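You operate a simulated robot arm through the tools that you are given. There is no shell and no other tool. Be economical: measure what you need, move in short steps, check, and stop when the job is done.

The job below is to be done with a simulated two-armed robot. You get a single attempt, and the scene is never put back.

JOB
Press the zone key two times. Fetch the blue brush from the top of the service bench and set it on the hopper of the blue feeder. Fetch the yellow gripper from the top of the service bench and set it on the shelf under the crate table. Take the red pot and put it on top of the black cams box on the top of the guarded feeder. Press the zero button two times. Put the green brush on the shelf under the crate table. Take the yellow chock and leave it on the top of the steel bench. The order is free. Set down upright: yellow gripper, yellow chock.

It is judged by the outcome, as a careful person would: the job done as asked, and still so three seconds after it is handed in. It fails if anything else is knocked over, pushed out of place, dropped, spilled or broken.

ROBOT AND FRAMES
Two 7-joint arms with two-finger grippers on one trunk, on a base that drives. Base frame: it is fixed to the floor where the robot stands at the start and does not move with it; the origin is under the middle of the robot, x ahead of it, y to its left, z up. Units: cm, degrees, N and s.
The left shoulder is at the start at [6, 17.9, 120.5], the right one opposite. Each reaches about 77.2 cm from its shoulder. Places, roughly: black cams box [50, 75, 125]; blue brush (6x4x5 cm) [140, -120, 90]; green brush (21x5x13 cm) [430, -580, 10]; hopper of the blue feeder [190, 240, 90]; red pot (9x8x5 cm) [250, -180, 90]; shelf under the crate table [410, -320, 30]; top of the steel bench [520, -1030, 80]; yellow chock (6x12x8 cm) [390, -670, 10]; yellow gripper [175, -125, 100]; zero button [450, -320, 150]; zone key [40, 0, 120]. Payload 1.96 kg a hand.
The tool frame of a hand sits at the grasp point between the pads (the TCP): z along the fingers, y along the line on which they close. The tips reach 2 cm beyond it. The gripper opens to 7.2 cm. The gripper's body begins 3.8 cm behind the TCP.
Orientation is told as [roll, pitch, yaw] about the base's x, y, z axes, in that order, counted from this pose: with the fingers straight down and closing along the base's y, the tool's x points along the base's -x, its y along +y and its z along -z.

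CONTROLS
- The arms move only by the tool play_rows. It takes "left_moves", "right_moves" or both (then of equal length, played together; a hand with none holds still); each is a list of rows, each a list of 7 numbers: the shift along the tool's x, y, z in m, then the turn, a rotation vector about the tool's x, y, z in degrees, then the opening, from 0 (shut) to 1 (fully open). In form: [[tx, ty, tz, ax, ay, az, gripper], ...]. A call has 1 to 20 rows; each row is the pose to reach, as a shift and turn from the pose commanded when the call began, along the tool's axes at that moment. A row lasts 0.2 s, in which the tool goes at most 5 cm and 8.6 degrees; a call with a longer step from one row to the next is refused whole, and so is a gripper value outside its range. A pose out of reach is approached as far as the arm can. The call stops where the force on the tool passes 40 N (or 10 N more than at its start, if that is more) or the arm is blocked; 0.2 s more then pass. Each finger travels about 15.3 cm/s and halts on what it meets, pressing with about 25 N; the grip force reading is that of the motor and also rises with nothing between the fingers. The clock runs only during rows and for 0.2 s after the last one: add rows that repeat a pose to give the fingers time. It gives the time, the measured TCP pose, the force on the tool (base axes), the opening and the grip force at its end, in the units of the frame above (readings bear some noise), with the torque about the TCP (base axes, N m) and any sound that the robot's microphone picked up, and new pictures: "pictures" is both (left out), scene, wrist or none (wrist: the cameras of the hands that moved).
- Cameras (640 x 400 px; columns grow to the right, rows downward): "scene" is now at [1.48, 3.65, 176.53]; the picture's right is [0.44, -0.90, 0.00], its down [-0.59, -0.28, -0.76] and it looks along [0.68, 0.33, -0.65] (base axes); focal length 252 px, centre (320, 200). "left" rides on the left gripper at [7.1, -1.9, -8.2] in its tool frame; the picture's right is [0.26, 0.96, 0.00], its down [-0.67, 0.18, -0.72] and it looks along [-0.69, 0.19, 0.70] (tool axes); focal length 280 px, centre (320, 200). "right" rides on the right gripper at [7.1, 1.9, -8.2] in its tool frame; the picture's right is [-0.26, 0.97, 0.00], its down [-0.67, -0.18, -0.72] and it looks along [-0.69, -0.19, 0.70] (tool axes); focal length 280 px, centre (320, 200).
- raise_lower(by): slides the trunk up (or, below 0, down) by that many cm; the arms and the scene camera ride with it, the base frame stays. It gives what a move gives, with no picture.
- steer(legs): drives the robot by 1 to 6 legs, each [ahead, left, turn to the left] in cm, cm and degrees, along the robot's own axes; the way and the turn of a leg run together, so that a leg with both is an arc; at most 150 cm and 180 degrees a leg. The arms and the cameras ride along, it lands a little off, and it stops where it bumps. It gives what a move gives, and a new picture of the scene camera.
- aim_head(pan, tilt): turns the head with the scene camera to pan (to the left, within 86 degrees either way) and tilt (down, from -29 to 69), counted from straight ahead of the robot. It gives what a move gives, and a new picture of the scene camera.
- pixel_to_xyz(camera, pixels): for up to 12 pixels [column, row] of the newest picture of that camera ("zoom" is the newest enlarged one), the place [x, y, z] in the base frame of the surface seen there, good to about 0.2 cm. It takes no simulated time.
- enlarge(camera, box): a new picture of the part [left, top, right, bottom] of that camera's present view, enlarged. It takes no simulated time.
- finish_job(): hands the job in; it is judged then, once.

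Work in short steps. Measure before you move; look again where a grasp or a placing could have gone wrong, and mend it. You have 124 turns and 260 pictures in all, those below and enlarged ones among them. Open the grippers and draw the arms clear of the work before you hand the job in, unless the task says otherwise.

The tools are called as name(argument=value, ...) on one line, values as JSON. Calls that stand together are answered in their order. play_rows: Moves the arms, as the interface text tells. Its arguments: {"type":"object","properties":{"left_moves":{"type":"array","items":{"type":"array","items":{"type":"number"}}},"right_moves":{"type":"array","items":{"type":"array","items":{"type":"number"}}},"pictures":{"type":"string","enum":["both","scene","wrist","none"]}},"required":[]} The other tools are called the same way: raise_lower (by) slides the trunk up or down; steer (legs) drives the base; aim_head (pan, tilt) turns the head that bears the scene camera; pixel_to_xyz (camera, pixels) gives the place of the surface under pixels of a picture; enlarge (camera, box) takes an enlarged picture of a part of a camera's view; finish_job () hands the job in.

At the start:

```text
t: 0.0
left_ee_pos: [34.16, 43.73, 144.76]
left_orientation: [0.0, 0.0, 0.0]
left_force: [-0.3, 0.8, 0.6]
left_moment: [0.0, 0.0, 0.01]
left_width: 7.2
left_finger_force: 0.0
right_ee_pos: [39.54, 6.42, 139.33]
right_orientation: [-0.1, 0.0, 0.0]
right_force: [-1.3, 0.3, -0.8]
right_moment: [0.01, -0.01, 0.01]
right_width: 7.17
right_finger_force: 0.0
trunk travel left (down, up): [-85.0, 14.0]
robot x, y, heading: [0.1, -0.25, -0.0]
head pan, tilt: [25.8, 40.8]
```

scene: 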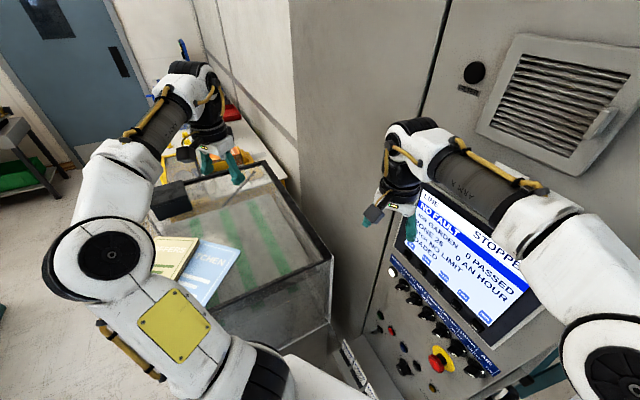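
right: 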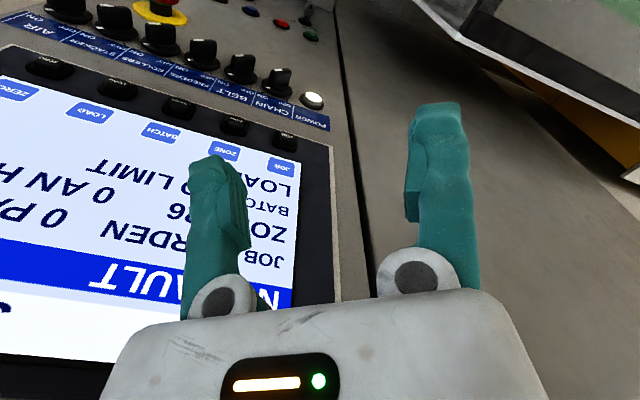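
left: 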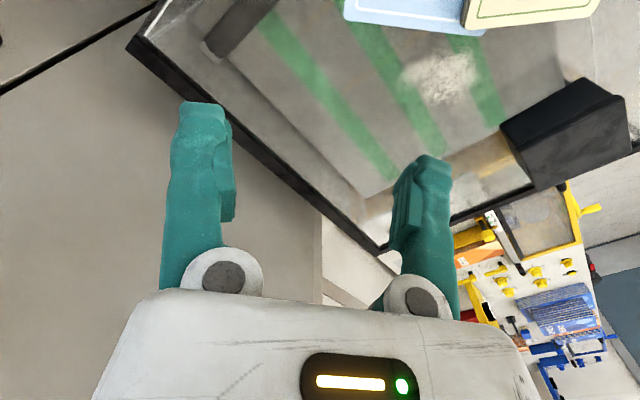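

The panel's soft keys sit beneath the labels JOB, ZONE, BATCH, LOAD and ZERO. I'll enlarge that part to identify the zone key.

enlarge(camera="right", box=[140, 40, 340, 200])

enlarge(camera="scene", box=[380, 180, 540, 300])

pixel_to_xyz(camera="right", pixels=[[285, 141], [234, 126], [179, 108], [225, 152], [282, 165], [118, 90], [160, 131], [330, 160]])

```text
2.50 times, centred on (240, 120) of right
```

zoom: 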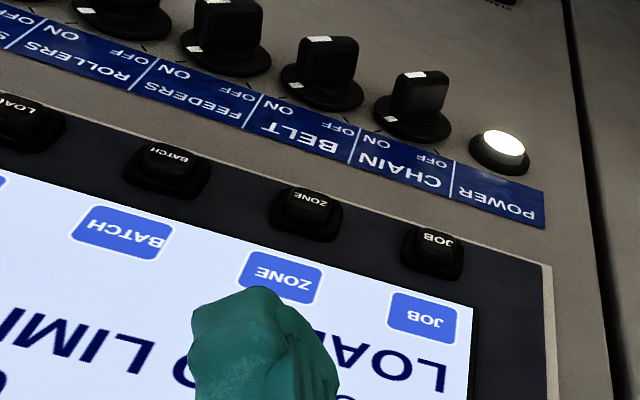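

```text
3.33 times, centred on (460, 240) of scene
```

zoom: 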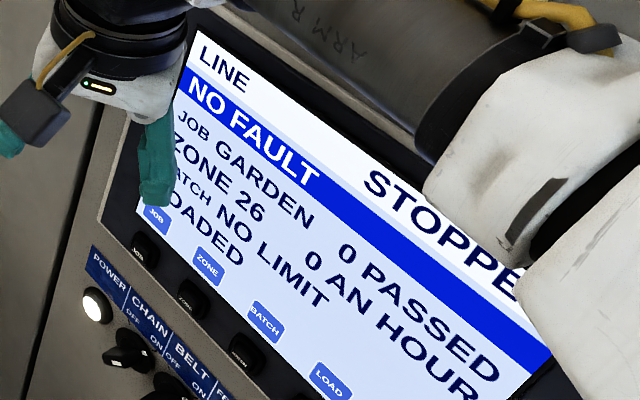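

```text
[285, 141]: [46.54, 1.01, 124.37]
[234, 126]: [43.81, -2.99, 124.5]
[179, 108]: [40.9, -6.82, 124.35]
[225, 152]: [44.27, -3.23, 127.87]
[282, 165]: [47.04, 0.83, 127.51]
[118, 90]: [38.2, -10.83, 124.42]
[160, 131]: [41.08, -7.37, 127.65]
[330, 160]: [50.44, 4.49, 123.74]
```

ZONE is the key at about (234,126) of the right picture. I'll measure the panel plane and tilt of the key.

pixel_to_xyz(camera="right", pixels=[[240, 112], [225, 108], [245, 136], [222, 119], [268, 190], [50, 330], [140, 290], [300, 70], [330, 300], [60, 150], [248, 128], [220, 135]])

pixel_to_xyz(camera="zoom", pixels=[[190, 297], [192, 303], [205, 270], [210, 205], [400, 180], [145, 248], [175, 290], [195, 315]])

```text
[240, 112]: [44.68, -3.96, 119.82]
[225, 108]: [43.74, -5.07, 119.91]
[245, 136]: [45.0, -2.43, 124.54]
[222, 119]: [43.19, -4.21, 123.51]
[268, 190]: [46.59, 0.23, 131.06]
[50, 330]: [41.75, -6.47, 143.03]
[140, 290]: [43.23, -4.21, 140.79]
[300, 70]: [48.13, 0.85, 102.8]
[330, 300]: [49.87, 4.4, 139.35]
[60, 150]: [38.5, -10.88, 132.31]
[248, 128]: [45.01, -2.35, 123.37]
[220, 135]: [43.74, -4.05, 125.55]
```

```text
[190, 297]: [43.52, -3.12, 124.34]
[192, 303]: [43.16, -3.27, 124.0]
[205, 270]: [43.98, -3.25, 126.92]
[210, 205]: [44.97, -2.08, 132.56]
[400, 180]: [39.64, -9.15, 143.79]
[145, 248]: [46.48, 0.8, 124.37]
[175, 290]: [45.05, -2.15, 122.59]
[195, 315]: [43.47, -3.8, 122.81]
```

The panel is vertical with inward normal about (0.82,-0.57,0), and the zone key's face is near [43.3,-3.1,124.2]. First I shut the right hand, back off and yaw to face the panel.

play_rows(right_moves=[[0.008, -0.008, 0.01, 0, 0, 6.9, 0.5], [0.016, -0.016, 0.02, 0, 0, 13.8, 0], [0.025, -0.025, 0.03, 0, 0, 20.7, 0], [0.033, -0.033, 0.04, 0, 0, 27.6, 0], [0.041, -0.042, 0.05, 0, 0, 34.5, 0]], pictures="none")

```text
t: 1.2
left_ee_pos: [34.16, 43.79, 144.59]
left_orientation: [0.1, -0.1, 0.1]
left_force: [0.2, 0.1, -0.8]
left_moment: [0.0, 0.03, -0.01]
left_width: 7.2
left_finger_force: 0.0
right_ee_pos: [35.42, 2.17, 134.34]
right_orientation: [0.1, 0.0, -34.7]
right_force: [0.7, -0.5, 0.3]
right_moment: [0.01, -0.03, -0.01]
right_width: 0.01
right_finger_force: 24.9
trunk travel left (down, up): [-85.0, 14.0]
robot x, y, heading: [0.23, -0.31, -0.3]
head pan, tilt: [25.8, 40.8]
```

Next I tilt the fingers 50° towards the panel and come to about 3 cm before the key.

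play_rows(right_moves=[[0, 0, 0.0, 0, -8.4, 0, 0], [0, 0, 0.0, 0, -16.8, 0, 0], [0, 0, 0.02, 0, -25, 0, 0], [-0.01, 0, 0.04, 0, -33.4, 0, 0], [-0.03, 0, 0.07, 0, -41.7, 0, 0], [-0.049, 0, 0.089, 0, -50, 0, 0]])

```text
t: 2.6
left_ee_pos: [34.21, 43.89, 144.56]
left_orientation: [-0.1, -0.1, 0.0]
left_force: [0.7, 0.0, 0.1]
left_moment: [0.02, 0.02, 0.02]
left_width: 7.19
left_finger_force: 0.1
right_ee_pos: [39.59, -0.59, 125.33]
right_orientation: [0.0, -50.0, -34.5]
right_force: [-0.3, -0.2, 0.5]
right_moment: [0.02, 0.0, 0.0]
right_width: 0.0
right_finger_force: 24.8
trunk travel left (down, up): [-85.0, 14.0]
robot x, y, heading: [0.28, 0.05, 0.1]
head pan, tilt: [25.8, 40.8]
```

scene: 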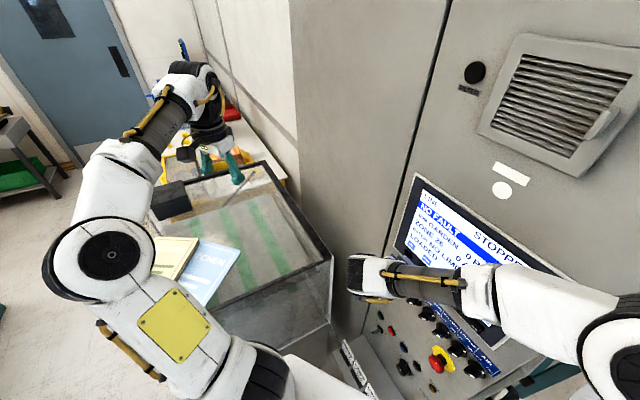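
right: 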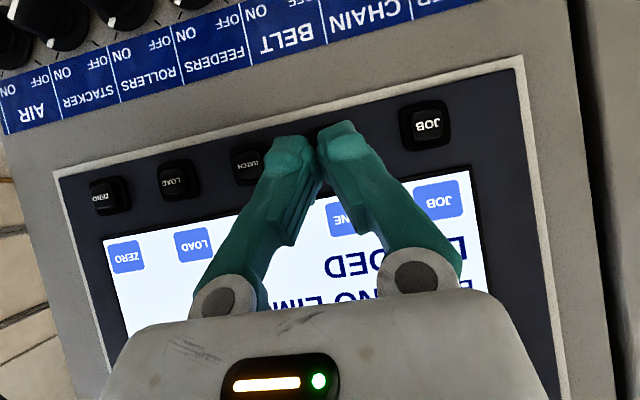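

The ZONE key is hidden just behind the tips, between BATCH (247,165) and JOB (426,125). I measure both neighbours to interpolate.

pixel_to_xyz(camera="right", pixels=[[426, 125], [247, 165], [180, 181], [110, 194], [325, 128], [426, 150], [440, 195], [347, 217]])

```text
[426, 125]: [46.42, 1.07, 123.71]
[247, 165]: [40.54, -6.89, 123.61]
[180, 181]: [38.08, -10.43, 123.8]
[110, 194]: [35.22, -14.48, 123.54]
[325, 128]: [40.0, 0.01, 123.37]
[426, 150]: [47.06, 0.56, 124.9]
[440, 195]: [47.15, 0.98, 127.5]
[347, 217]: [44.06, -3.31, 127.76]
```

ZONE centre is about [43.5,-3.0,123.7]; the tips are about 3 cm short and 0.3 cm high. I push along the normal and withdraw once, watching for a click.

play_rows(right_moves=[[-0.0106, 0.002, 0.0172, 0, 0, 0, 0], [-0.0157, 0.002, 0.0234, 0, 0, 0, 0], [-0.0183, 0.002, 0.0264, 0, 0, 0, 0], [-0.0208, 0.002, 0.0295, 0, 0, 0, 0], [-0.0208, 0.002, 0.0295, 0, 0, 0, 0]], pictures="scene")

```text
t: 3.8
left_ee_pos: [34.13, 43.94, 144.58]
left_orientation: [0.0, 0.0, -0.1]
left_force: [-0.4, -0.3, -1.4]
left_moment: [0.05, 0.01, 0.02]
left_width: 7.21
left_finger_force: 0.0
right_ee_pos: [42.55, -2.4, 125.24]
right_orientation: [0.0, -50.0, -34.5]
right_force: [-2.2, 3.0, 1.5]
right_moment: [0.0, 0.01, 0.05]
right_width: 0.0
right_finger_force: 25.1
trunk travel left (down, up): [-85.0, 14.0]
robot x, y, heading: [0.15, -0.03, -0.1]
head pan, tilt: [25.8, 40.8]
heard: click
```

scene: 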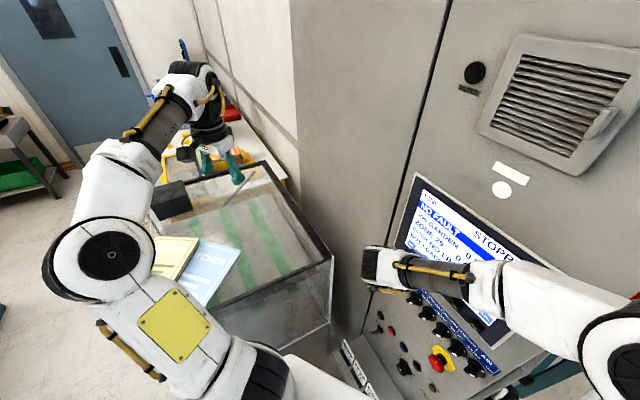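

A click was heard at light force. I withdraw 2 cm and read the screen.

play_rows(right_moves=[[0.0064, 0, -0.0077, 0, 0, 0, 0], [0.0129, 0, -0.0153, 0, 0, 0, 0], [0.0129, 0, -0.0153, 0, 0, 0, 0]], pictures="none")

enlarge(camera="scene", box=[390, 180, 510, 260])

```text
t: 4.6
left_ee_pos: [34.19, 43.81, 144.64]
left_orientation: [0.0, -0.1, -0.1]
left_force: [0.1, 0.2, 0.2]
left_moment: [0.0, 0.0, 0.03]
left_width: 7.18
left_finger_force: 0.0
right_ee_pos: [41.01, -1.33, 125.19]
right_orientation: [0.0, -50.0, -34.5]
right_force: [-0.2, 0.0, -0.5]
right_moment: [-0.05, -0.01, 0.01]
right_width: 0.0
right_finger_force: 25.4
trunk travel left (down, up): [-85.0, 14.0]
robot x, y, heading: [0.32, -0.18, -0.1]
head pan, tilt: [25.8, 40.8]
```

```text
5.00 times, centred on (450, 220) of scene
```

zoom: 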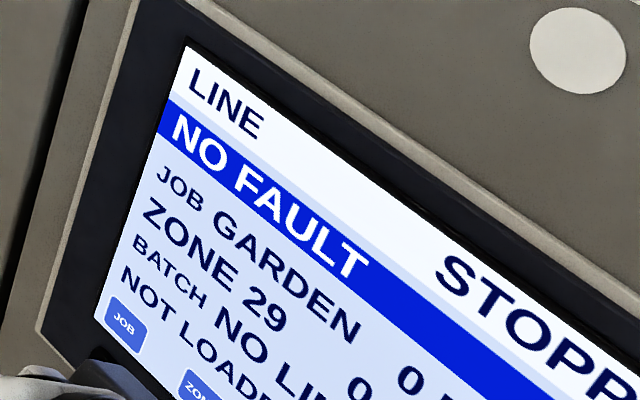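

The zone went from 26 to 29, so one press registered. I make the second press and withdraw.

play_rows(right_moves=[[-0.0064, 0, 0.0077, 0, 0, 0, 0], [-0.0103, 0, 0.0122, 0, 0, 0, 0], [-0.0129, 0, 0.0153, 0, 0, 0, 0], [-0.0129, 0, 0.0153, 0, 0, 0, 0], [-0.0064, 0, 0.0077, 0, 0, 0, 0], [0.0064, 0, -0.0077, 0, 0, 0, 0], [0.0193, 0, -0.023, 0, 0, 0, 0]], pictures="none")

enlarge(camera="scene", box=[390, 180, 510, 260])

```text
t: 6.2
left_ee_pos: [34.1, 43.97, 144.58]
left_orientation: [0.1, 0.1, -0.1]
left_force: [0.9, -0.2, -0.1]
left_moment: [0.03, 0.02, 0.0]
left_width: 7.21
left_finger_force: 0.0
right_ee_pos: [38.47, 0.5, 125.12]
right_orientation: [0.0, -50.0, -34.5]
right_force: [0.6, 0.6, 0.9]
right_moment: [0.0, -0.03, 0.0]
right_width: 0.0
right_finger_force: 24.8
trunk travel left (down, up): [-85.0, 14.0]
robot x, y, heading: [-0.11, 0.06, -0.2]
head pan, tilt: [25.8, 40.8]
heard: click
```

```text
5.00 times, centred on (450, 220) of scene
```

zoom: 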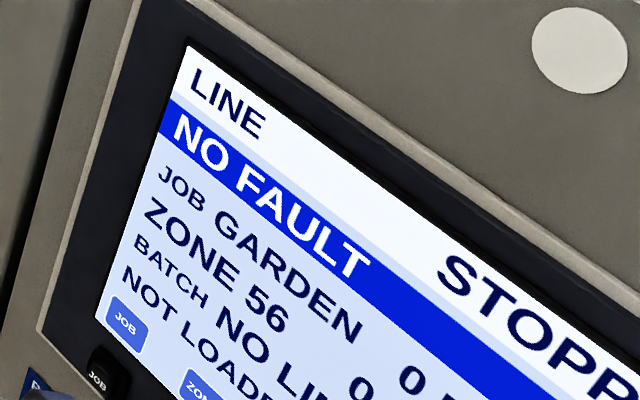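

Both presses registered (zone 56). Now I back the right arm off the panel, and look around and at the cams box.

play_rows(right_moves=[[0.02, 0, -0.025, 0, 8, 0, 0], [0.04, 0, -0.05, 0, 16, 0, 0], [0.06, 0, -0.07, 0, 24, 0, 0.5], [0.07, 0, -0.09, 0, 32, 0, 1]], pictures="none")

aim_head(pan=60, tilt=40)

aim_head(pan=-60, tilt=25)

```text
t: 7.2
left_ee_pos: [34.16, 43.91, 144.66]
left_orientation: [0.0, 0.0, -0.1]
left_force: [-0.9, 0.7, 0.0]
left_moment: [0.01, 0.0, 0.01]
left_width: 7.23
left_finger_force: 0.0
right_ee_pos: [29.29, 6.76, 125.57]
right_orientation: [0.0, -17.9, -34.5]
right_force: [0.0, 0.2, -0.2]
right_moment: [0.0, 0.0, 0.03]
right_width: 7.18
right_finger_force: 0.1
trunk travel left (down, up): [-85.0, 14.0]
robot x, y, heading: [0.08, -0.25, -0.1]
head pan, tilt: [25.8, 40.8]
```

```text
t: 8.2
left_ee_pos: [34.2, 43.84, 144.54]
left_orientation: [-0.1, 0.0, 0.0]
left_force: [-0.8, -0.5, -0.5]
left_moment: [0.01, 0.03, -0.01]
left_width: 7.22
left_finger_force: 0.0
right_ee_pos: [29.25, 6.81, 125.54]
right_orientation: [0.1, -17.9, -34.4]
right_force: [0.1, 0.0, 0.1]
right_moment: [0.03, -0.02, -0.01]
right_width: 7.22
right_finger_force: 0.0
trunk travel left (down, up): [-85.0, 14.0]
robot x, y, heading: [-0.02, -0.2, -0.2]
head pan, tilt: [60.0, 40.0]
```

scene: 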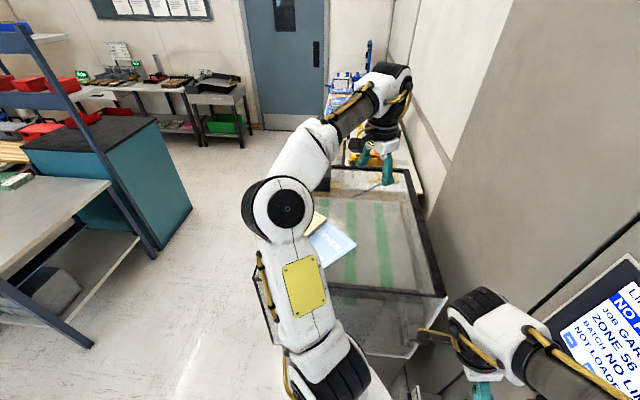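

```text
t: 10.2
left_ee_pos: [34.21, 43.92, 144.66]
left_orientation: [0.1, 0.0, 0.0]
left_force: [-0.2, -0.5, -0.3]
left_moment: [0.02, 0.0, 0.0]
left_width: 7.19
left_finger_force: 0.1
right_ee_pos: [29.1, 6.74, 125.47]
right_orientation: [-0.1, -17.9, -34.5]
right_force: [-0.3, -0.5, 0.9]
right_moment: [0.0, -0.01, -0.02]
right_width: 7.21
right_finger_force: 0.1
trunk travel left (down, up): [-85.0, 14.0]
robot x, y, heading: [0.25, 0.26, 0.0]
head pan, tilt: [-60.0, 25.0]
```

scene: 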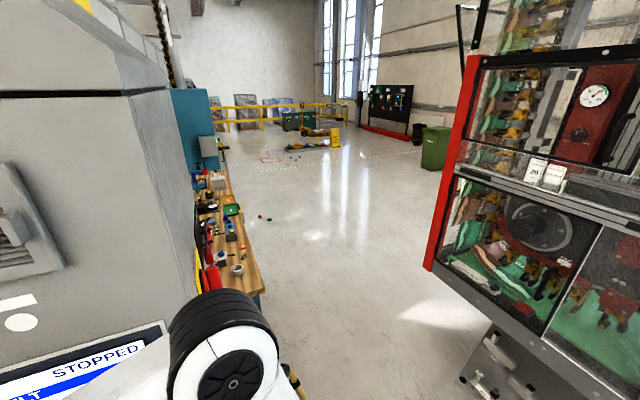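

The service bench is beyond the cabinet (around (230,230)). I enlarge that and measure the bench's edge.

enlarge(camera="scene", box=[180, 120, 300, 300])

pixel_to_xyz(camera="scene", pixels=[[262, 288], [240, 205], [232, 180], [237, 268], [230, 230], [212, 285], [262, 217], [330, 140], [432, 265], [433, 160], [193, 290], [330, 300]])

enlarge(camera="scene", box=[200, 70, 440, 230])

```text
2.22 times, centred on (240, 210) of scene
```

zoom: 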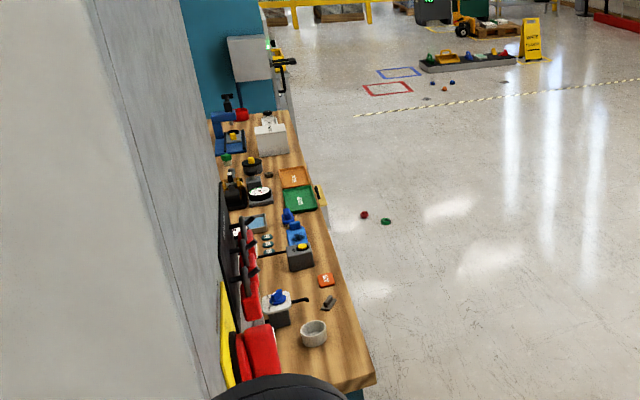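

```text
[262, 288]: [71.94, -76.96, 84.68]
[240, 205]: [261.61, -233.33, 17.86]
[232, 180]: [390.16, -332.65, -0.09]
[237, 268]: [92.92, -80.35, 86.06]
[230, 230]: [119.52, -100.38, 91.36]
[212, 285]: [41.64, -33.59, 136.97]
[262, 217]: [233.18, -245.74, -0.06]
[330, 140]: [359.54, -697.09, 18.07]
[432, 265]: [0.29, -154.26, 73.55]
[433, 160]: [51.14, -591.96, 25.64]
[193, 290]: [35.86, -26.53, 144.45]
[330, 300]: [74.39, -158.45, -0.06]
```

```text
2.50 times, centred on (320, 150) of scene
```

zoom: 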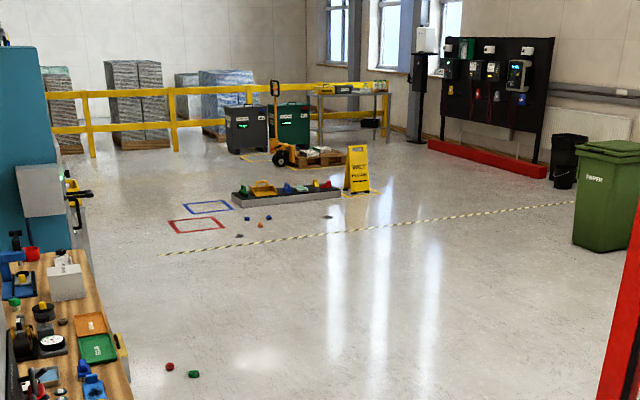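

The bench runs along (0.82,-0.57) with its front edge facing the aisle. I'll look to the right and down to map the aisle for driving.

aim_head(pan=-85, tilt=45)

```text
t: 11.1
left_ee_pos: [34.31, 43.87, 144.59]
left_orientation: [0.0, 0.0, 0.0]
left_force: [0.0, 0.2, -0.5]
left_moment: [-0.03, 0.0, -0.01]
left_width: 7.2
left_finger_force: 0.0
right_ee_pos: [29.27, 6.88, 125.49]
right_orientation: [-0.1, -18.1, -34.6]
right_force: [-0.3, 0.1, 0.5]
right_moment: [-0.03, -0.01, 0.0]
right_width: 7.19
right_finger_force: 0.0
trunk travel left (down, up): [-85.0, 14.0]
robot x, y, heading: [0.26, 0.01, -0.1]
head pan, tilt: [-85.0, 45.0]
```

scene: 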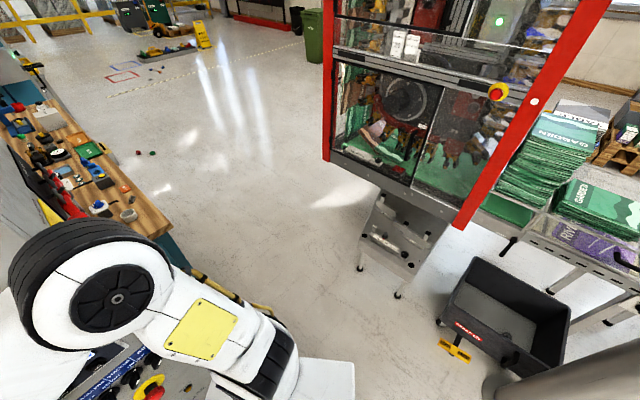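

pixel_to_xyz(camera="scene", pixels=[[168, 222], [150, 186], [330, 160], [452, 232], [362, 268], [398, 295], [440, 320], [500, 378], [180, 262], [330, 290], [355, 365], [300, 355]])

```text
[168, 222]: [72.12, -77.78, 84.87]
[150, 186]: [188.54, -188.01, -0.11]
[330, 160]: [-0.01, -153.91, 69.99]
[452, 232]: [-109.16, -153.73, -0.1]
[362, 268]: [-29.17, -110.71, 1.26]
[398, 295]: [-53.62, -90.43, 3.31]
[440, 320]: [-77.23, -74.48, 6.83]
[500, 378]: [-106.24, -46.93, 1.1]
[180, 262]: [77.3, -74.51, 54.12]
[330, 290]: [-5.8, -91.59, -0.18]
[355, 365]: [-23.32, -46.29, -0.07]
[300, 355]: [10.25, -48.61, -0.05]
```

The aisle lies between the cabinet (s≈-4) and the cart (s≈-105). I back into the aisle, turn to face the bench, then strafe right along it.

aim_head(pan=0, tilt=45)

steer(legs=[[-28, -41, 0], [0, 0, 55.5], [-5, -80, 0]])

```text
t: 12.7
left_ee_pos: [34.21, 43.82, 144.59]
left_orientation: [0.0, 0.0, 0.0]
left_force: [-0.4, 0.9, -0.6]
left_moment: [0.04, -0.03, -0.03]
left_width: 7.22
left_finger_force: 0.0
right_ee_pos: [29.14, 6.7, 125.58]
right_orientation: [0.1, -18.0, -34.5]
right_force: [-0.5, 0.0, 0.0]
right_moment: [-0.03, 0.0, -0.02]
right_width: 7.19
right_finger_force: 0.1
trunk travel left (down, up): [-85.0, 14.0]
robot x, y, heading: [0.11, 0.34, -0.0]
head pan, tilt: [0.0, 45.0]
```

scene: 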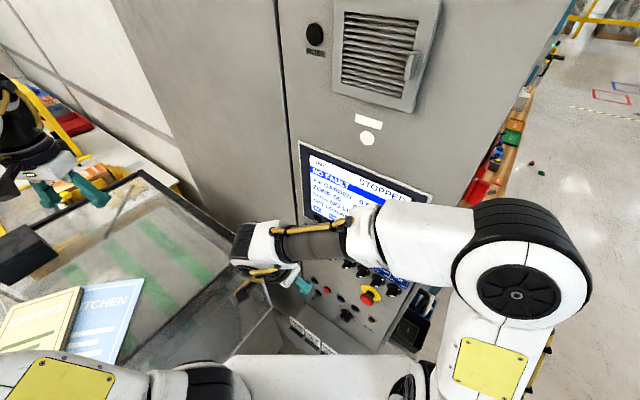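

```text
t: 22.0
left_ee_pos: [18.51, -37.78, 144.61]
left_orientation: [0.0, 0.0, 55.1]
left_force: [-0.1, 0.1, 0.4]
left_moment: [0.01, 0.0, 0.02]
left_width: 7.18
left_finger_force: 0.0
right_ee_pos: [45.98, -63.05, 125.5]
right_orientation: [0.0, -18.1, 20.6]
right_force: [0.9, 0.7, -0.1]
right_moment: [0.01, 0.02, 0.02]
right_width: 7.19
right_finger_force: 0.1
trunk travel left (down, up): [-85.0, 14.0]
robot x, y, heading: [34.65, -91.07, 54.9]
head pan, tilt: [0.0, 45.0]
```

scene: 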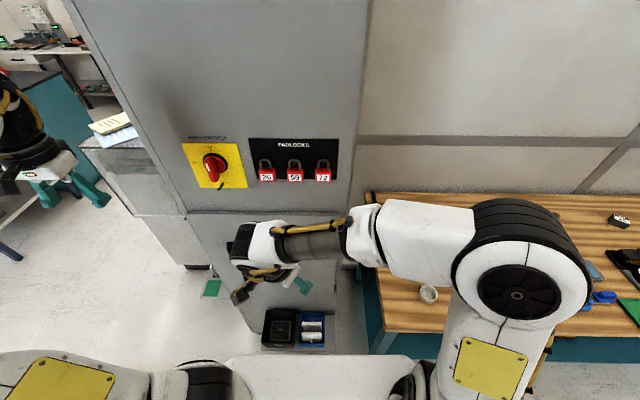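

That went well. I strafe another 75 cm right along the bench, keeping the distance.

steer(legs=[[-3, -75, 0.6]])

```text
t: 26.1
left_ee_pos: [78.13, -83.39, 144.58]
left_orientation: [0.0, 0.1, 55.6]
left_force: [0.3, -0.2, 0.5]
left_moment: [-0.01, 0.0, -0.01]
left_width: 7.2
left_finger_force: 0.0
right_ee_pos: [105.9, -108.49, 125.57]
right_orientation: [0.0, -18.0, 20.9]
right_force: [0.8, -0.7, 0.9]
right_moment: [0.02, 0.0, -0.03]
right_width: 7.17
right_finger_force: 0.0
trunk travel left (down, up): [-85.0, 14.0]
robot x, y, heading: [95.13, -136.33, 55.0]
head pan, tilt: [0.0, 45.0]
```

scene: 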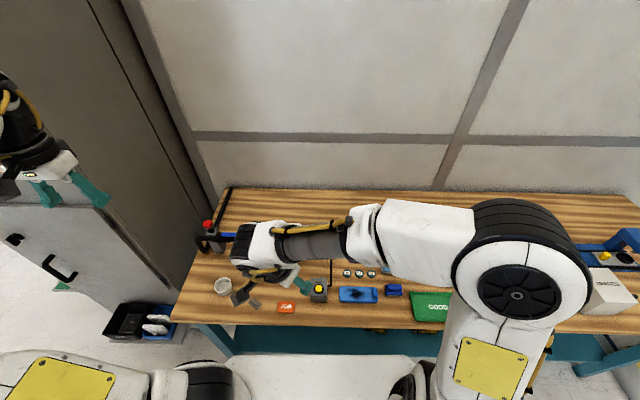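

Objects on the bench are visible at row ~290. I enlarge and measure them.

enlarge(camera="scene", box=[190, 220, 460, 340])

pixel_to_xyz(camera="scene", pixels=[[393, 290], [358, 294], [318, 290], [222, 285], [286, 308], [605, 255], [600, 290], [430, 305], [250, 322]])

```text
2.37 times, centred on (325, 280) of scene
```

zoom: 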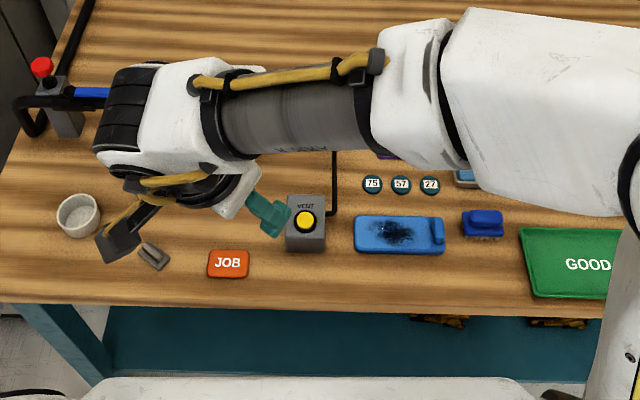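

```text
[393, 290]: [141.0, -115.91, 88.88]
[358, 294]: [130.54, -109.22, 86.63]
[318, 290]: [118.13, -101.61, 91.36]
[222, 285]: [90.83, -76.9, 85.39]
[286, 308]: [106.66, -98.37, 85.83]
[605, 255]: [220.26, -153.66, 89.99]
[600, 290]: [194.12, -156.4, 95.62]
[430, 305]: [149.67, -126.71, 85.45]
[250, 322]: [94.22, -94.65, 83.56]
```

The dark blue brush is at [141,-116,88.9]. I'll use the left hand, so I drive 38 cm further right and look again.

steer(legs=[[0, -38, 0.5]])

```text
t: 28.5
left_ee_pos: [109.28, -105.0, 144.58]
left_orientation: [0.0, 0.0, 55.7]
left_force: [-0.2, -0.1, 0.5]
left_moment: [0.01, 0.0, 0.01]
left_width: 7.21
left_finger_force: 0.0
right_ee_pos: [136.94, -129.93, 125.56]
right_orientation: [-0.1, -18.0, 21.1]
right_force: [-0.8, 0.1, -0.3]
right_moment: [0.01, 0.0, 0.0]
right_width: 7.19
right_finger_force: 0.1
trunk travel left (down, up): [-85.0, 14.0]
robot x, y, heading: [125.98, -157.68, 55.4]
head pan, tilt: [0.0, 45.0]
```

scene: 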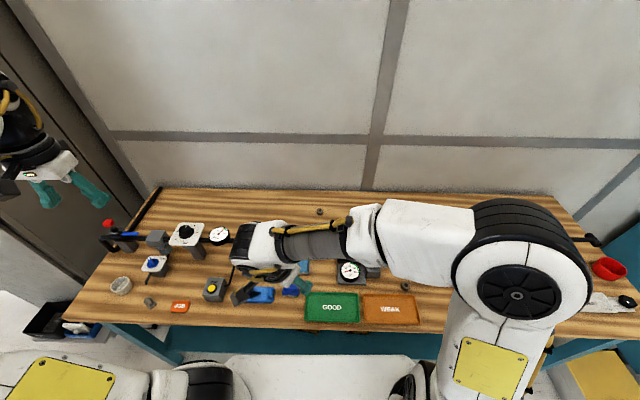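

The right hand hovers near the brush, so I pull the right arm back, up and to the right for a clear view; the left turns 90° to close across the brush's 4 cm.

play_rows(right_moves=[[-0.01, -0.02, -0.03, 0, 4, 0, 1], [-0.02, -0.04, -0.06, 0, 8, 0, 1], [-0.03, -0.06, -0.09, 0, 12, 0, 1], [-0.04, -0.08, -0.12, 0, 18, 0, 1], [-0.05, -0.11, -0.15, 0, 18, 0, 1], [-0.055, -0.14, -0.18, 0, 18, 0, 1]], left_moves=[[0, -0.01, 0.01, 0, 0, 8.2, 1], [0, -0.03, 0.02, 0, 0, 16.4, 1], [0, -0.05, 0.03, 0, 0, 24.6, 1], [0, -0.07, 0.04, 0, 0, 32.8, 1], [0, -0.09, 0.06, 0, 0, 41, 1], [0, -0.11, 0.08, 0, 0, 49.2, 1]], pictures="scene")

```text
t: 29.9
left_ee_pos: [118.38, -111.42, 136.7]
left_orientation: [0.1, -0.1, 6.5]
left_force: [-0.5, 0.7, 0.2]
left_moment: [-0.03, 0.03, 0.02]
left_width: 7.22
left_finger_force: 0.1
right_ee_pos: [142.1, -143.36, 144.44]
right_orientation: [0.1, 0.1, 21.3]
right_force: [0.0, 0.0, -0.3]
right_moment: [0.02, 0.05, -0.01]
right_width: 7.2
right_finger_force: 0.1
trunk travel left (down, up): [-85.0, 14.0]
robot x, y, heading: [126.41, -158.11, 55.6]
head pan, tilt: [0.0, 45.0]
```

scene: 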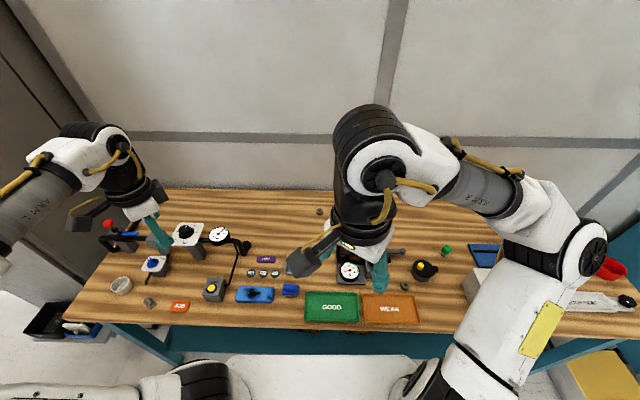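

The brush is in clear view at (290,290). I enlarge it and the right-hand part to find the yellow gripper.

enlarge(camera="scene", box=[240, 250, 340, 312])

pixel_to_xyz(camera="zoom", pixels=[[320, 230], [280, 240], [365, 240], [320, 275], [320, 215], [320, 240], [290, 290], [360, 290]])

enlarge(camera="scene", box=[280, 220, 520, 340])

pixel_to_xyz(camera="zoom", pixels=[[388, 125], [445, 78], [333, 172], [390, 140]])

```text
6.40 times, centred on (290, 281) of scene
```

zoom: 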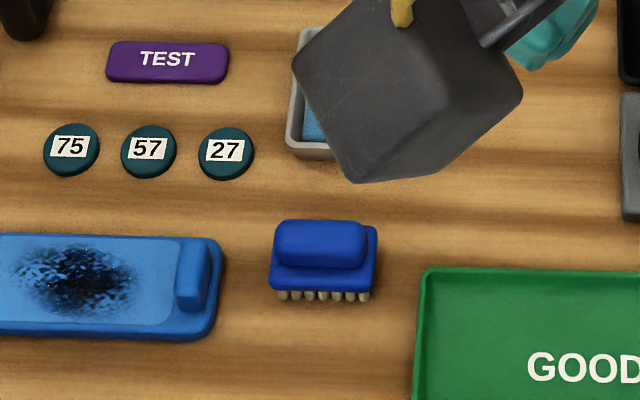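

```text
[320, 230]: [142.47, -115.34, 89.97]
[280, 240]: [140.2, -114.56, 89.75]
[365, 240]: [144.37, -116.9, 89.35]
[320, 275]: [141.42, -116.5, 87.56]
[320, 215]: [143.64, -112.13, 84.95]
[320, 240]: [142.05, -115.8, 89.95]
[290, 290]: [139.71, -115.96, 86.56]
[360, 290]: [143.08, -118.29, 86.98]
```

```text
2.67 times, centred on (400, 280) of scene
```

zoom: 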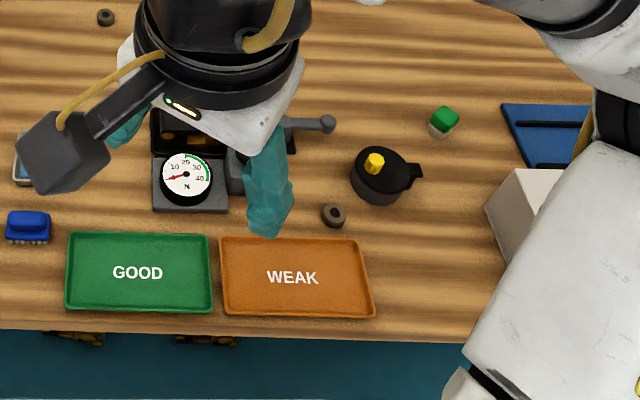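

```text
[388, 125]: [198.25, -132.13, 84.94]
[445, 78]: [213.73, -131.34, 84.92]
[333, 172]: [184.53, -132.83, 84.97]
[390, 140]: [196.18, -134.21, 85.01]
```

Brush centre is about [142.2,-115.4], its top at z 90, long side along the bench. I bring the left hand above it with the remaining 41° turn.

play_rows(left_moves=[[-0.021, -0.006, 0.033, 0, 0, 4, 1], [-0.042, -0.012, 0.067, 0, 0, 8, 1], [-0.063, -0.018, 0.1, 0, 0, 12, 1], [-0.084, -0.024, 0.133, 0, 0, 16, 1], [-0.105, -0.03, 0.167, 0, 0, 20, 1], [-0.127, -0.036, 0.2, 0, 0, 24, 1], [-0.148, -0.042, 0.233, 0, 0, 28, 1], [-0.169, -0.048, 0.267, 0, 0, 32, 1], [-0.19, -0.055, 0.3, 0, 0, 36, 1], [-0.211, -0.061, 0.333, 0, 0, 40, 1], [-0.232, -0.067, 0.367, 0, 0, 41, 1]])

```text
t: 32.3
left_ee_pos: [142.21, -115.17, 99.86]
left_orientation: [0.1, 0.1, -34.4]
left_force: [0.2, 0.4, 0.2]
left_moment: [0.0, -0.01, 0.03]
left_width: 7.18
left_finger_force: 0.0
right_ee_pos: [142.33, -143.07, 144.38]
right_orientation: [0.1, 0.1, 21.2]
right_force: [0.0, -0.1, 0.4]
right_moment: [0.0, 0.0, -0.03]
right_width: 7.2
right_finger_force: 0.0
trunk travel left (down, up): [-85.0, 14.0]
robot x, y, heading: [126.54, -157.94, 55.6]
head pan, tilt: [0.0, 45.0]
```

scene: 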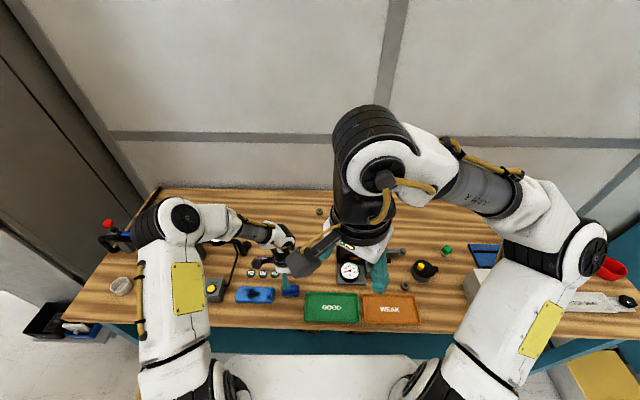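
left: 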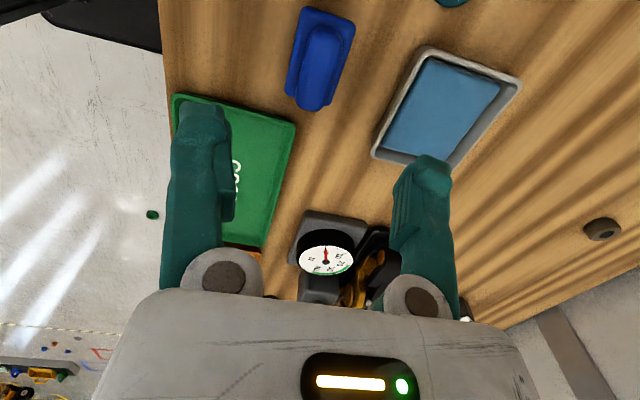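

The brush is at (320,60) in the left picture between the fingers. I measure its outline.

pixel_to_xyz(camera="left", pixels=[[320, 55], [325, 15], [312, 100], [297, 60], [342, 65], [310, 108], [318, 70]])

```text
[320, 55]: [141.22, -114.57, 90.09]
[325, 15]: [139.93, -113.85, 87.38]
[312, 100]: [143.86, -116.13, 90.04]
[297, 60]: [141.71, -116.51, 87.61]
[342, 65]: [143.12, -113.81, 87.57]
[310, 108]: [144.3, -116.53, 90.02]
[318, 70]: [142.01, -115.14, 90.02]
```

The brush centre is [142.2,-115.2], matching the TCP. I descend 12.3 cm and close.

play_rows(left_moves=[[0, 0, 0.04, 0, 0, 0, 1], [0, 0, 0.08, 0, 0, -1, 1], [0, 0, 0.11, 0, 0, -2, 1], [0, 0, 0.123, 0, 0, -2, 1], [0, 0, 0.123, 0, 0, -2, 0.6], [0, 0, 0.123, 0, 0, -2, 0.3], [0, 0, 0.123, 0, 0, -2, 0.3]], pictures="wrist")

```text
t: 33.9
left_ee_pos: [142.31, -115.37, 87.6]
left_orientation: [0.1, 0.1, -32.4]
left_force: [0.5, -0.9, -0.1]
left_moment: [0.01, 0.01, -0.04]
left_width: 3.68
left_finger_force: 24.6
right_ee_pos: [142.17, -143.09, 144.38]
right_orientation: [0.0, -0.1, 21.3]
right_force: [0.3, -0.1, -0.3]
right_moment: [-0.01, 0.02, -0.03]
right_width: 7.2
right_finger_force: 0.1
trunk travel left (down, up): [-85.0, 14.0]
robot x, y, heading: [126.62, -158.26, 55.7]
head pan, tilt: [0.0, 45.0]
```

left: 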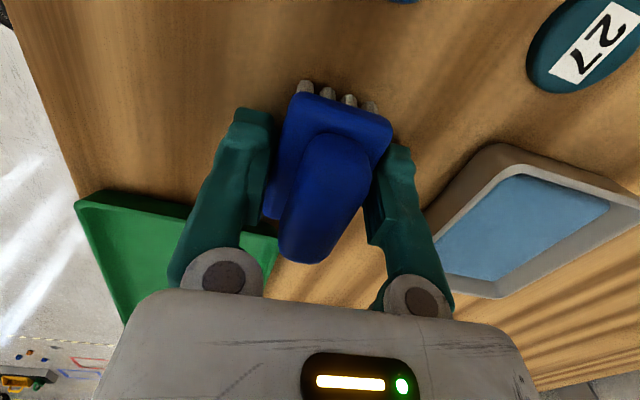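

Gripped (3.7 cm). I lift it straight up, then draw it back toward the robot.

play_rows(left_moves=[[0, 0, -0.03, 0, 0, 0, 0.3], [0, 0, -0.07, 0, 0, 0, 0.3], [0, 0, -0.11, 0, 0, 0, 0.3], [0, 0, -0.15, 0, 0, 0, 0.3], [0, 0, -0.19, 0, 0, 0, 0.3], [0.01, -0.02, -0.23, 0, 0, 0, 0.3], [0.03, -0.04, -0.27, 0, 0, 0, 0.3], [0.05, -0.06, -0.31, 0, 0, 0, 0.3], [0.07, -0.08, -0.35, 0, 0, 0, 0.3], [0.09, -0.1, -0.39, 0, 0, 0, 0.3], [0.11, -0.12, -0.42, 0, 0, 0, 0.3]], pictures="wrist")

steer(legs=[[0, -90, -0.2]])

```text
t: 36.3
left_ee_pos: [126.29, -119.47, 129.67]
left_orientation: [0.0, 0.0, -32.4]
left_force: [-0.4, 0.6, -1.0]
left_moment: [0.02, -0.01, -0.02]
left_width: 3.69
left_finger_force: 24.9
right_ee_pos: [141.89, -143.26, 144.42]
right_orientation: [0.0, -0.1, 21.2]
right_force: [-0.6, 0.5, -0.4]
right_moment: [-0.01, -0.05, 0.0]
right_width: 7.21
right_finger_force: 0.1
trunk travel left (down, up): [-85.0, 14.0]
robot x, y, heading: [126.07, -157.85, 55.5]
head pan, tilt: [0.0, 45.0]
```

left: 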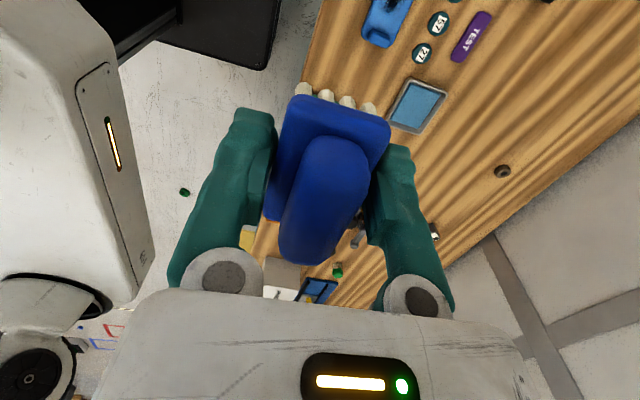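

```text
t: 41.0
left_ee_pos: [201.39, -170.57, 129.58]
left_orientation: [0.0, 0.0, -32.6]
left_force: [0.4, 0.2, -1.3]
left_moment: [0.02, 0.01, 0.0]
left_width: 3.7
left_finger_force: 24.8
right_ee_pos: [217.02, -194.17, 144.4]
right_orientation: [-0.1, 0.0, 21.0]
right_force: [-0.6, 0.4, 0.0]
right_moment: [0.02, -0.03, 0.02]
right_width: 7.19
right_finger_force: 0.1
trunk travel left (down, up): [-85.0, 14.0]
robot x, y, heading: [201.41, -208.82, 55.5]
head pan, tilt: [0.0, 45.0]
```

scene: 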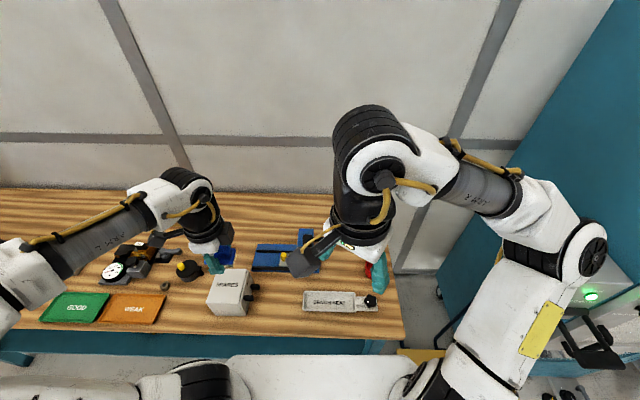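

The red pot is behind the right hand at about (372,268). I look through the right wrist camera.

enlarge(camera="right", box=[0, 0, 640, 400])

enlarge(camera="scene", box=[280, 210, 440, 310])

enlarge(camera="scene", box=[90, 210, 250, 310])

```text
1.00 times, centred on (320, 200) of right (not enlarged: the box is as wide or as high as the picture)
```

zoom: 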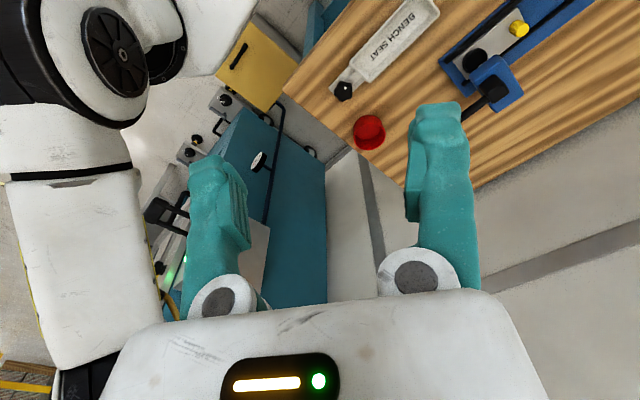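

```text
4.00 times, centred on (360, 260) of scene
```

zoom: 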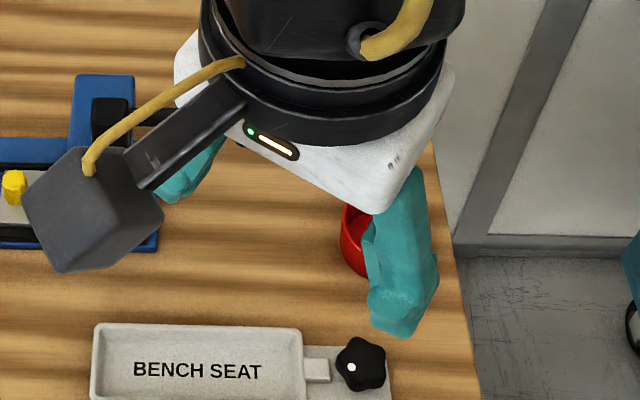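

```text
4.00 times, centred on (170, 260) of scene
```

zoom: 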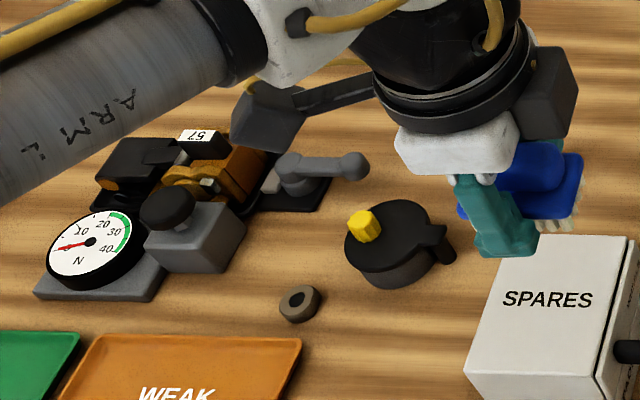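

The red pot is at (370,132) in the right picture. I measure its rim.

pixel_to_xyz(camera="right", pixels=[[369, 117], [355, 132], [384, 133], [370, 150], [370, 134], [356, 122], [383, 122], [362, 146], [380, 146]])

```text
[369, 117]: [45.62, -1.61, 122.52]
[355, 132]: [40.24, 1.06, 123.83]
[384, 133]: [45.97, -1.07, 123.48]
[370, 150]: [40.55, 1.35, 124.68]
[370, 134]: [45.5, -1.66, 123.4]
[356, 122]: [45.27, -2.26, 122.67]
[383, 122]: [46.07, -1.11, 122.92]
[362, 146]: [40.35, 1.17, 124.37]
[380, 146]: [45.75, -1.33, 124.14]
```

Those were from the stale picture; I refresh the right view and measure through the zoom.

enlarge(camera="right", box=[330, 100, 410, 160])

pixel_to_xyz(camera="zoom", pixels=[[320, 130], [200, 230], [440, 230], [320, 380], [320, 250], [250, 160], [400, 160], [250, 350], [400, 360]])

```text
6.67 times, centred on (370, 130) of right
```

zoom: 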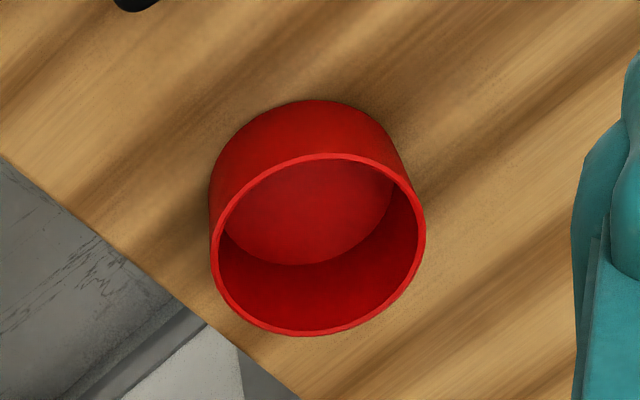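

```text
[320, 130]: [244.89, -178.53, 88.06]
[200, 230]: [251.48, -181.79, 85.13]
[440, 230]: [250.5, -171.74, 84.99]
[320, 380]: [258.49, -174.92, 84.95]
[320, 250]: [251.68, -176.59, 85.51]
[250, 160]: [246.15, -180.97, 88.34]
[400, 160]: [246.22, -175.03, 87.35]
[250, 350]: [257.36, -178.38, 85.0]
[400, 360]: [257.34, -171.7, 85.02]
```

pixel_to_xyz(camera="zoom", pixels=[[330, 156], [305, 332], [214, 250], [423, 225], [270, 165], [390, 180], [350, 326], [245, 305]])

```text
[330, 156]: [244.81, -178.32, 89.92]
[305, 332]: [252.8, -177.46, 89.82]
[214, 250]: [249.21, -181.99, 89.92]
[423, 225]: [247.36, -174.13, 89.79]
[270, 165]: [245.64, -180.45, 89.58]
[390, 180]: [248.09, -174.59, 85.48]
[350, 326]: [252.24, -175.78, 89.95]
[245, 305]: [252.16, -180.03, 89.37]
```

The pot is round, centre [248.8,-178.0], rim z 89.9, diameter 8 (too wide to straddle). I'll pinch its right rim at about [252.0,-180.2] with one finger inside; first hover above.

play_rows(right_moves=[[-0.042, 0, 0.0, 0, 0, -4, 1], [-0.084, 0.001, 0.0, 0, 0, -8, 1], [-0.126, 0.002, 0.01, 0, 0, -12, 1], [-0.168, 0.003, 0.02, 0, 0, -16, 1], [-0.21, 0.003, 0.03, 0, 0, -20, 0.8], [-0.252, 0.004, 0.04, 0, 0, -24, 0.5], [-0.294, 0.005, 0.05, 0, 0, -28, 0.5], [-0.336, 0.005, 0.06, 0, 0, -32, 0.5], [-0.377, 0.0055, 0.08, 0, 0, -34.5, 0.5], [-0.377, 0.0055, 0.13, 0, 0, -34.5, 0.5], [-0.377, 0.0055, 0.18, 0, 0, -34.5, 0.5], [-0.377, 0.0055, 0.23, 0, 0, -34.5, 0.5], [-0.377, 0.0055, 0.28, 0, 0, -34.5, 0.5], [-0.377, 0.0055, 0.33, 0, 0, -34.5, 0.5], [-0.377, 0.0055, 0.38, 0, 0, -34.5, 0.5], [-0.377, 0.0055, 0.43, 0, 0, -34.5, 0.5]])

```text
t: 44.5
left_ee_pos: [201.53, -170.53, 129.64]
left_orientation: [0.0, 0.0, -32.6]
left_force: [-0.2, -0.4, 0.0]
left_moment: [0.02, 0.01, -0.01]
left_width: 3.67
left_finger_force: 25.0
right_ee_pos: [251.79, -180.17, 101.23]
right_orientation: [0.1, 0.0, 55.6]
right_force: [0.5, 0.3, -0.4]
right_moment: [0.0, 0.01, 0.01]
right_width: 3.61
right_finger_force: 0.0
trunk travel left (down, up): [-85.0, 14.0]
robot x, y, heading: [201.06, -209.0, 55.7]
head pan, tilt: [0.0, 45.0]
```

scene: 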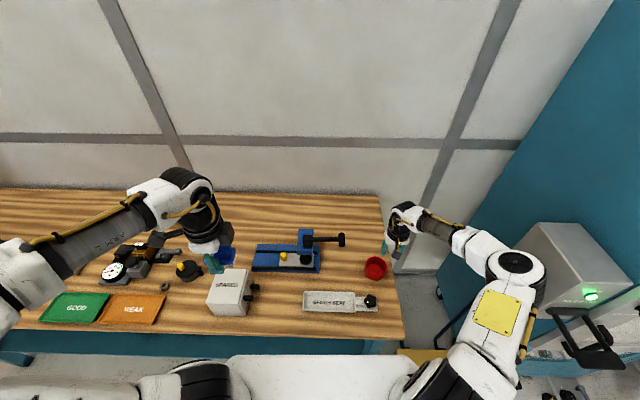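
right: 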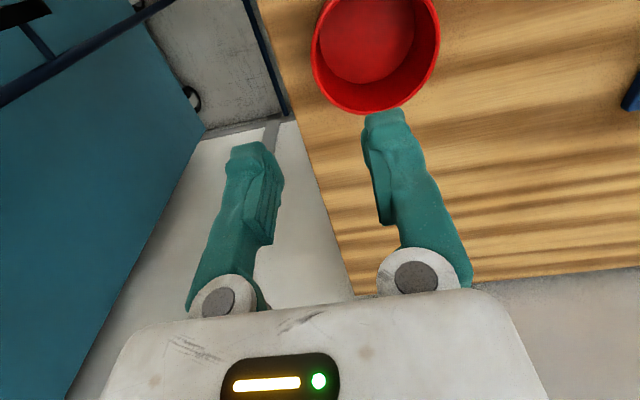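

I check the rim's position relative to the TCP before descending.

pixel_to_xyz(camera="right", pixels=[[314, 52], [437, 55], [380, 112], [330, 95], [420, 95], [316, 30]])

enlarge(camera="scene", box=[340, 230, 420, 290])

pixel_to_xyz(camera="zoom", pixels=[[195, 290], [368, 300], [285, 215], [280, 370], [410, 280]])

```text
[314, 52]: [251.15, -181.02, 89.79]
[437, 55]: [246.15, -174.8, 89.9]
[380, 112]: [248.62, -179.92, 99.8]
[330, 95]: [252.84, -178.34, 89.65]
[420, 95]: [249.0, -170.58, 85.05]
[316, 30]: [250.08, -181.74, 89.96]
```

```text
6.67 times, centred on (380, 260) of scene
```

zoom: 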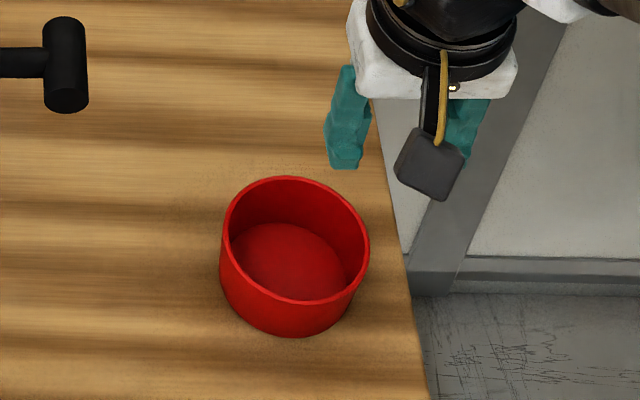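

```text
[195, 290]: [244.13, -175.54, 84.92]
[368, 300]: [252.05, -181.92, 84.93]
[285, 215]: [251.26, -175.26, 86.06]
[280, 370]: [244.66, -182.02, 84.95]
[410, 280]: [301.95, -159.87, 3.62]
```

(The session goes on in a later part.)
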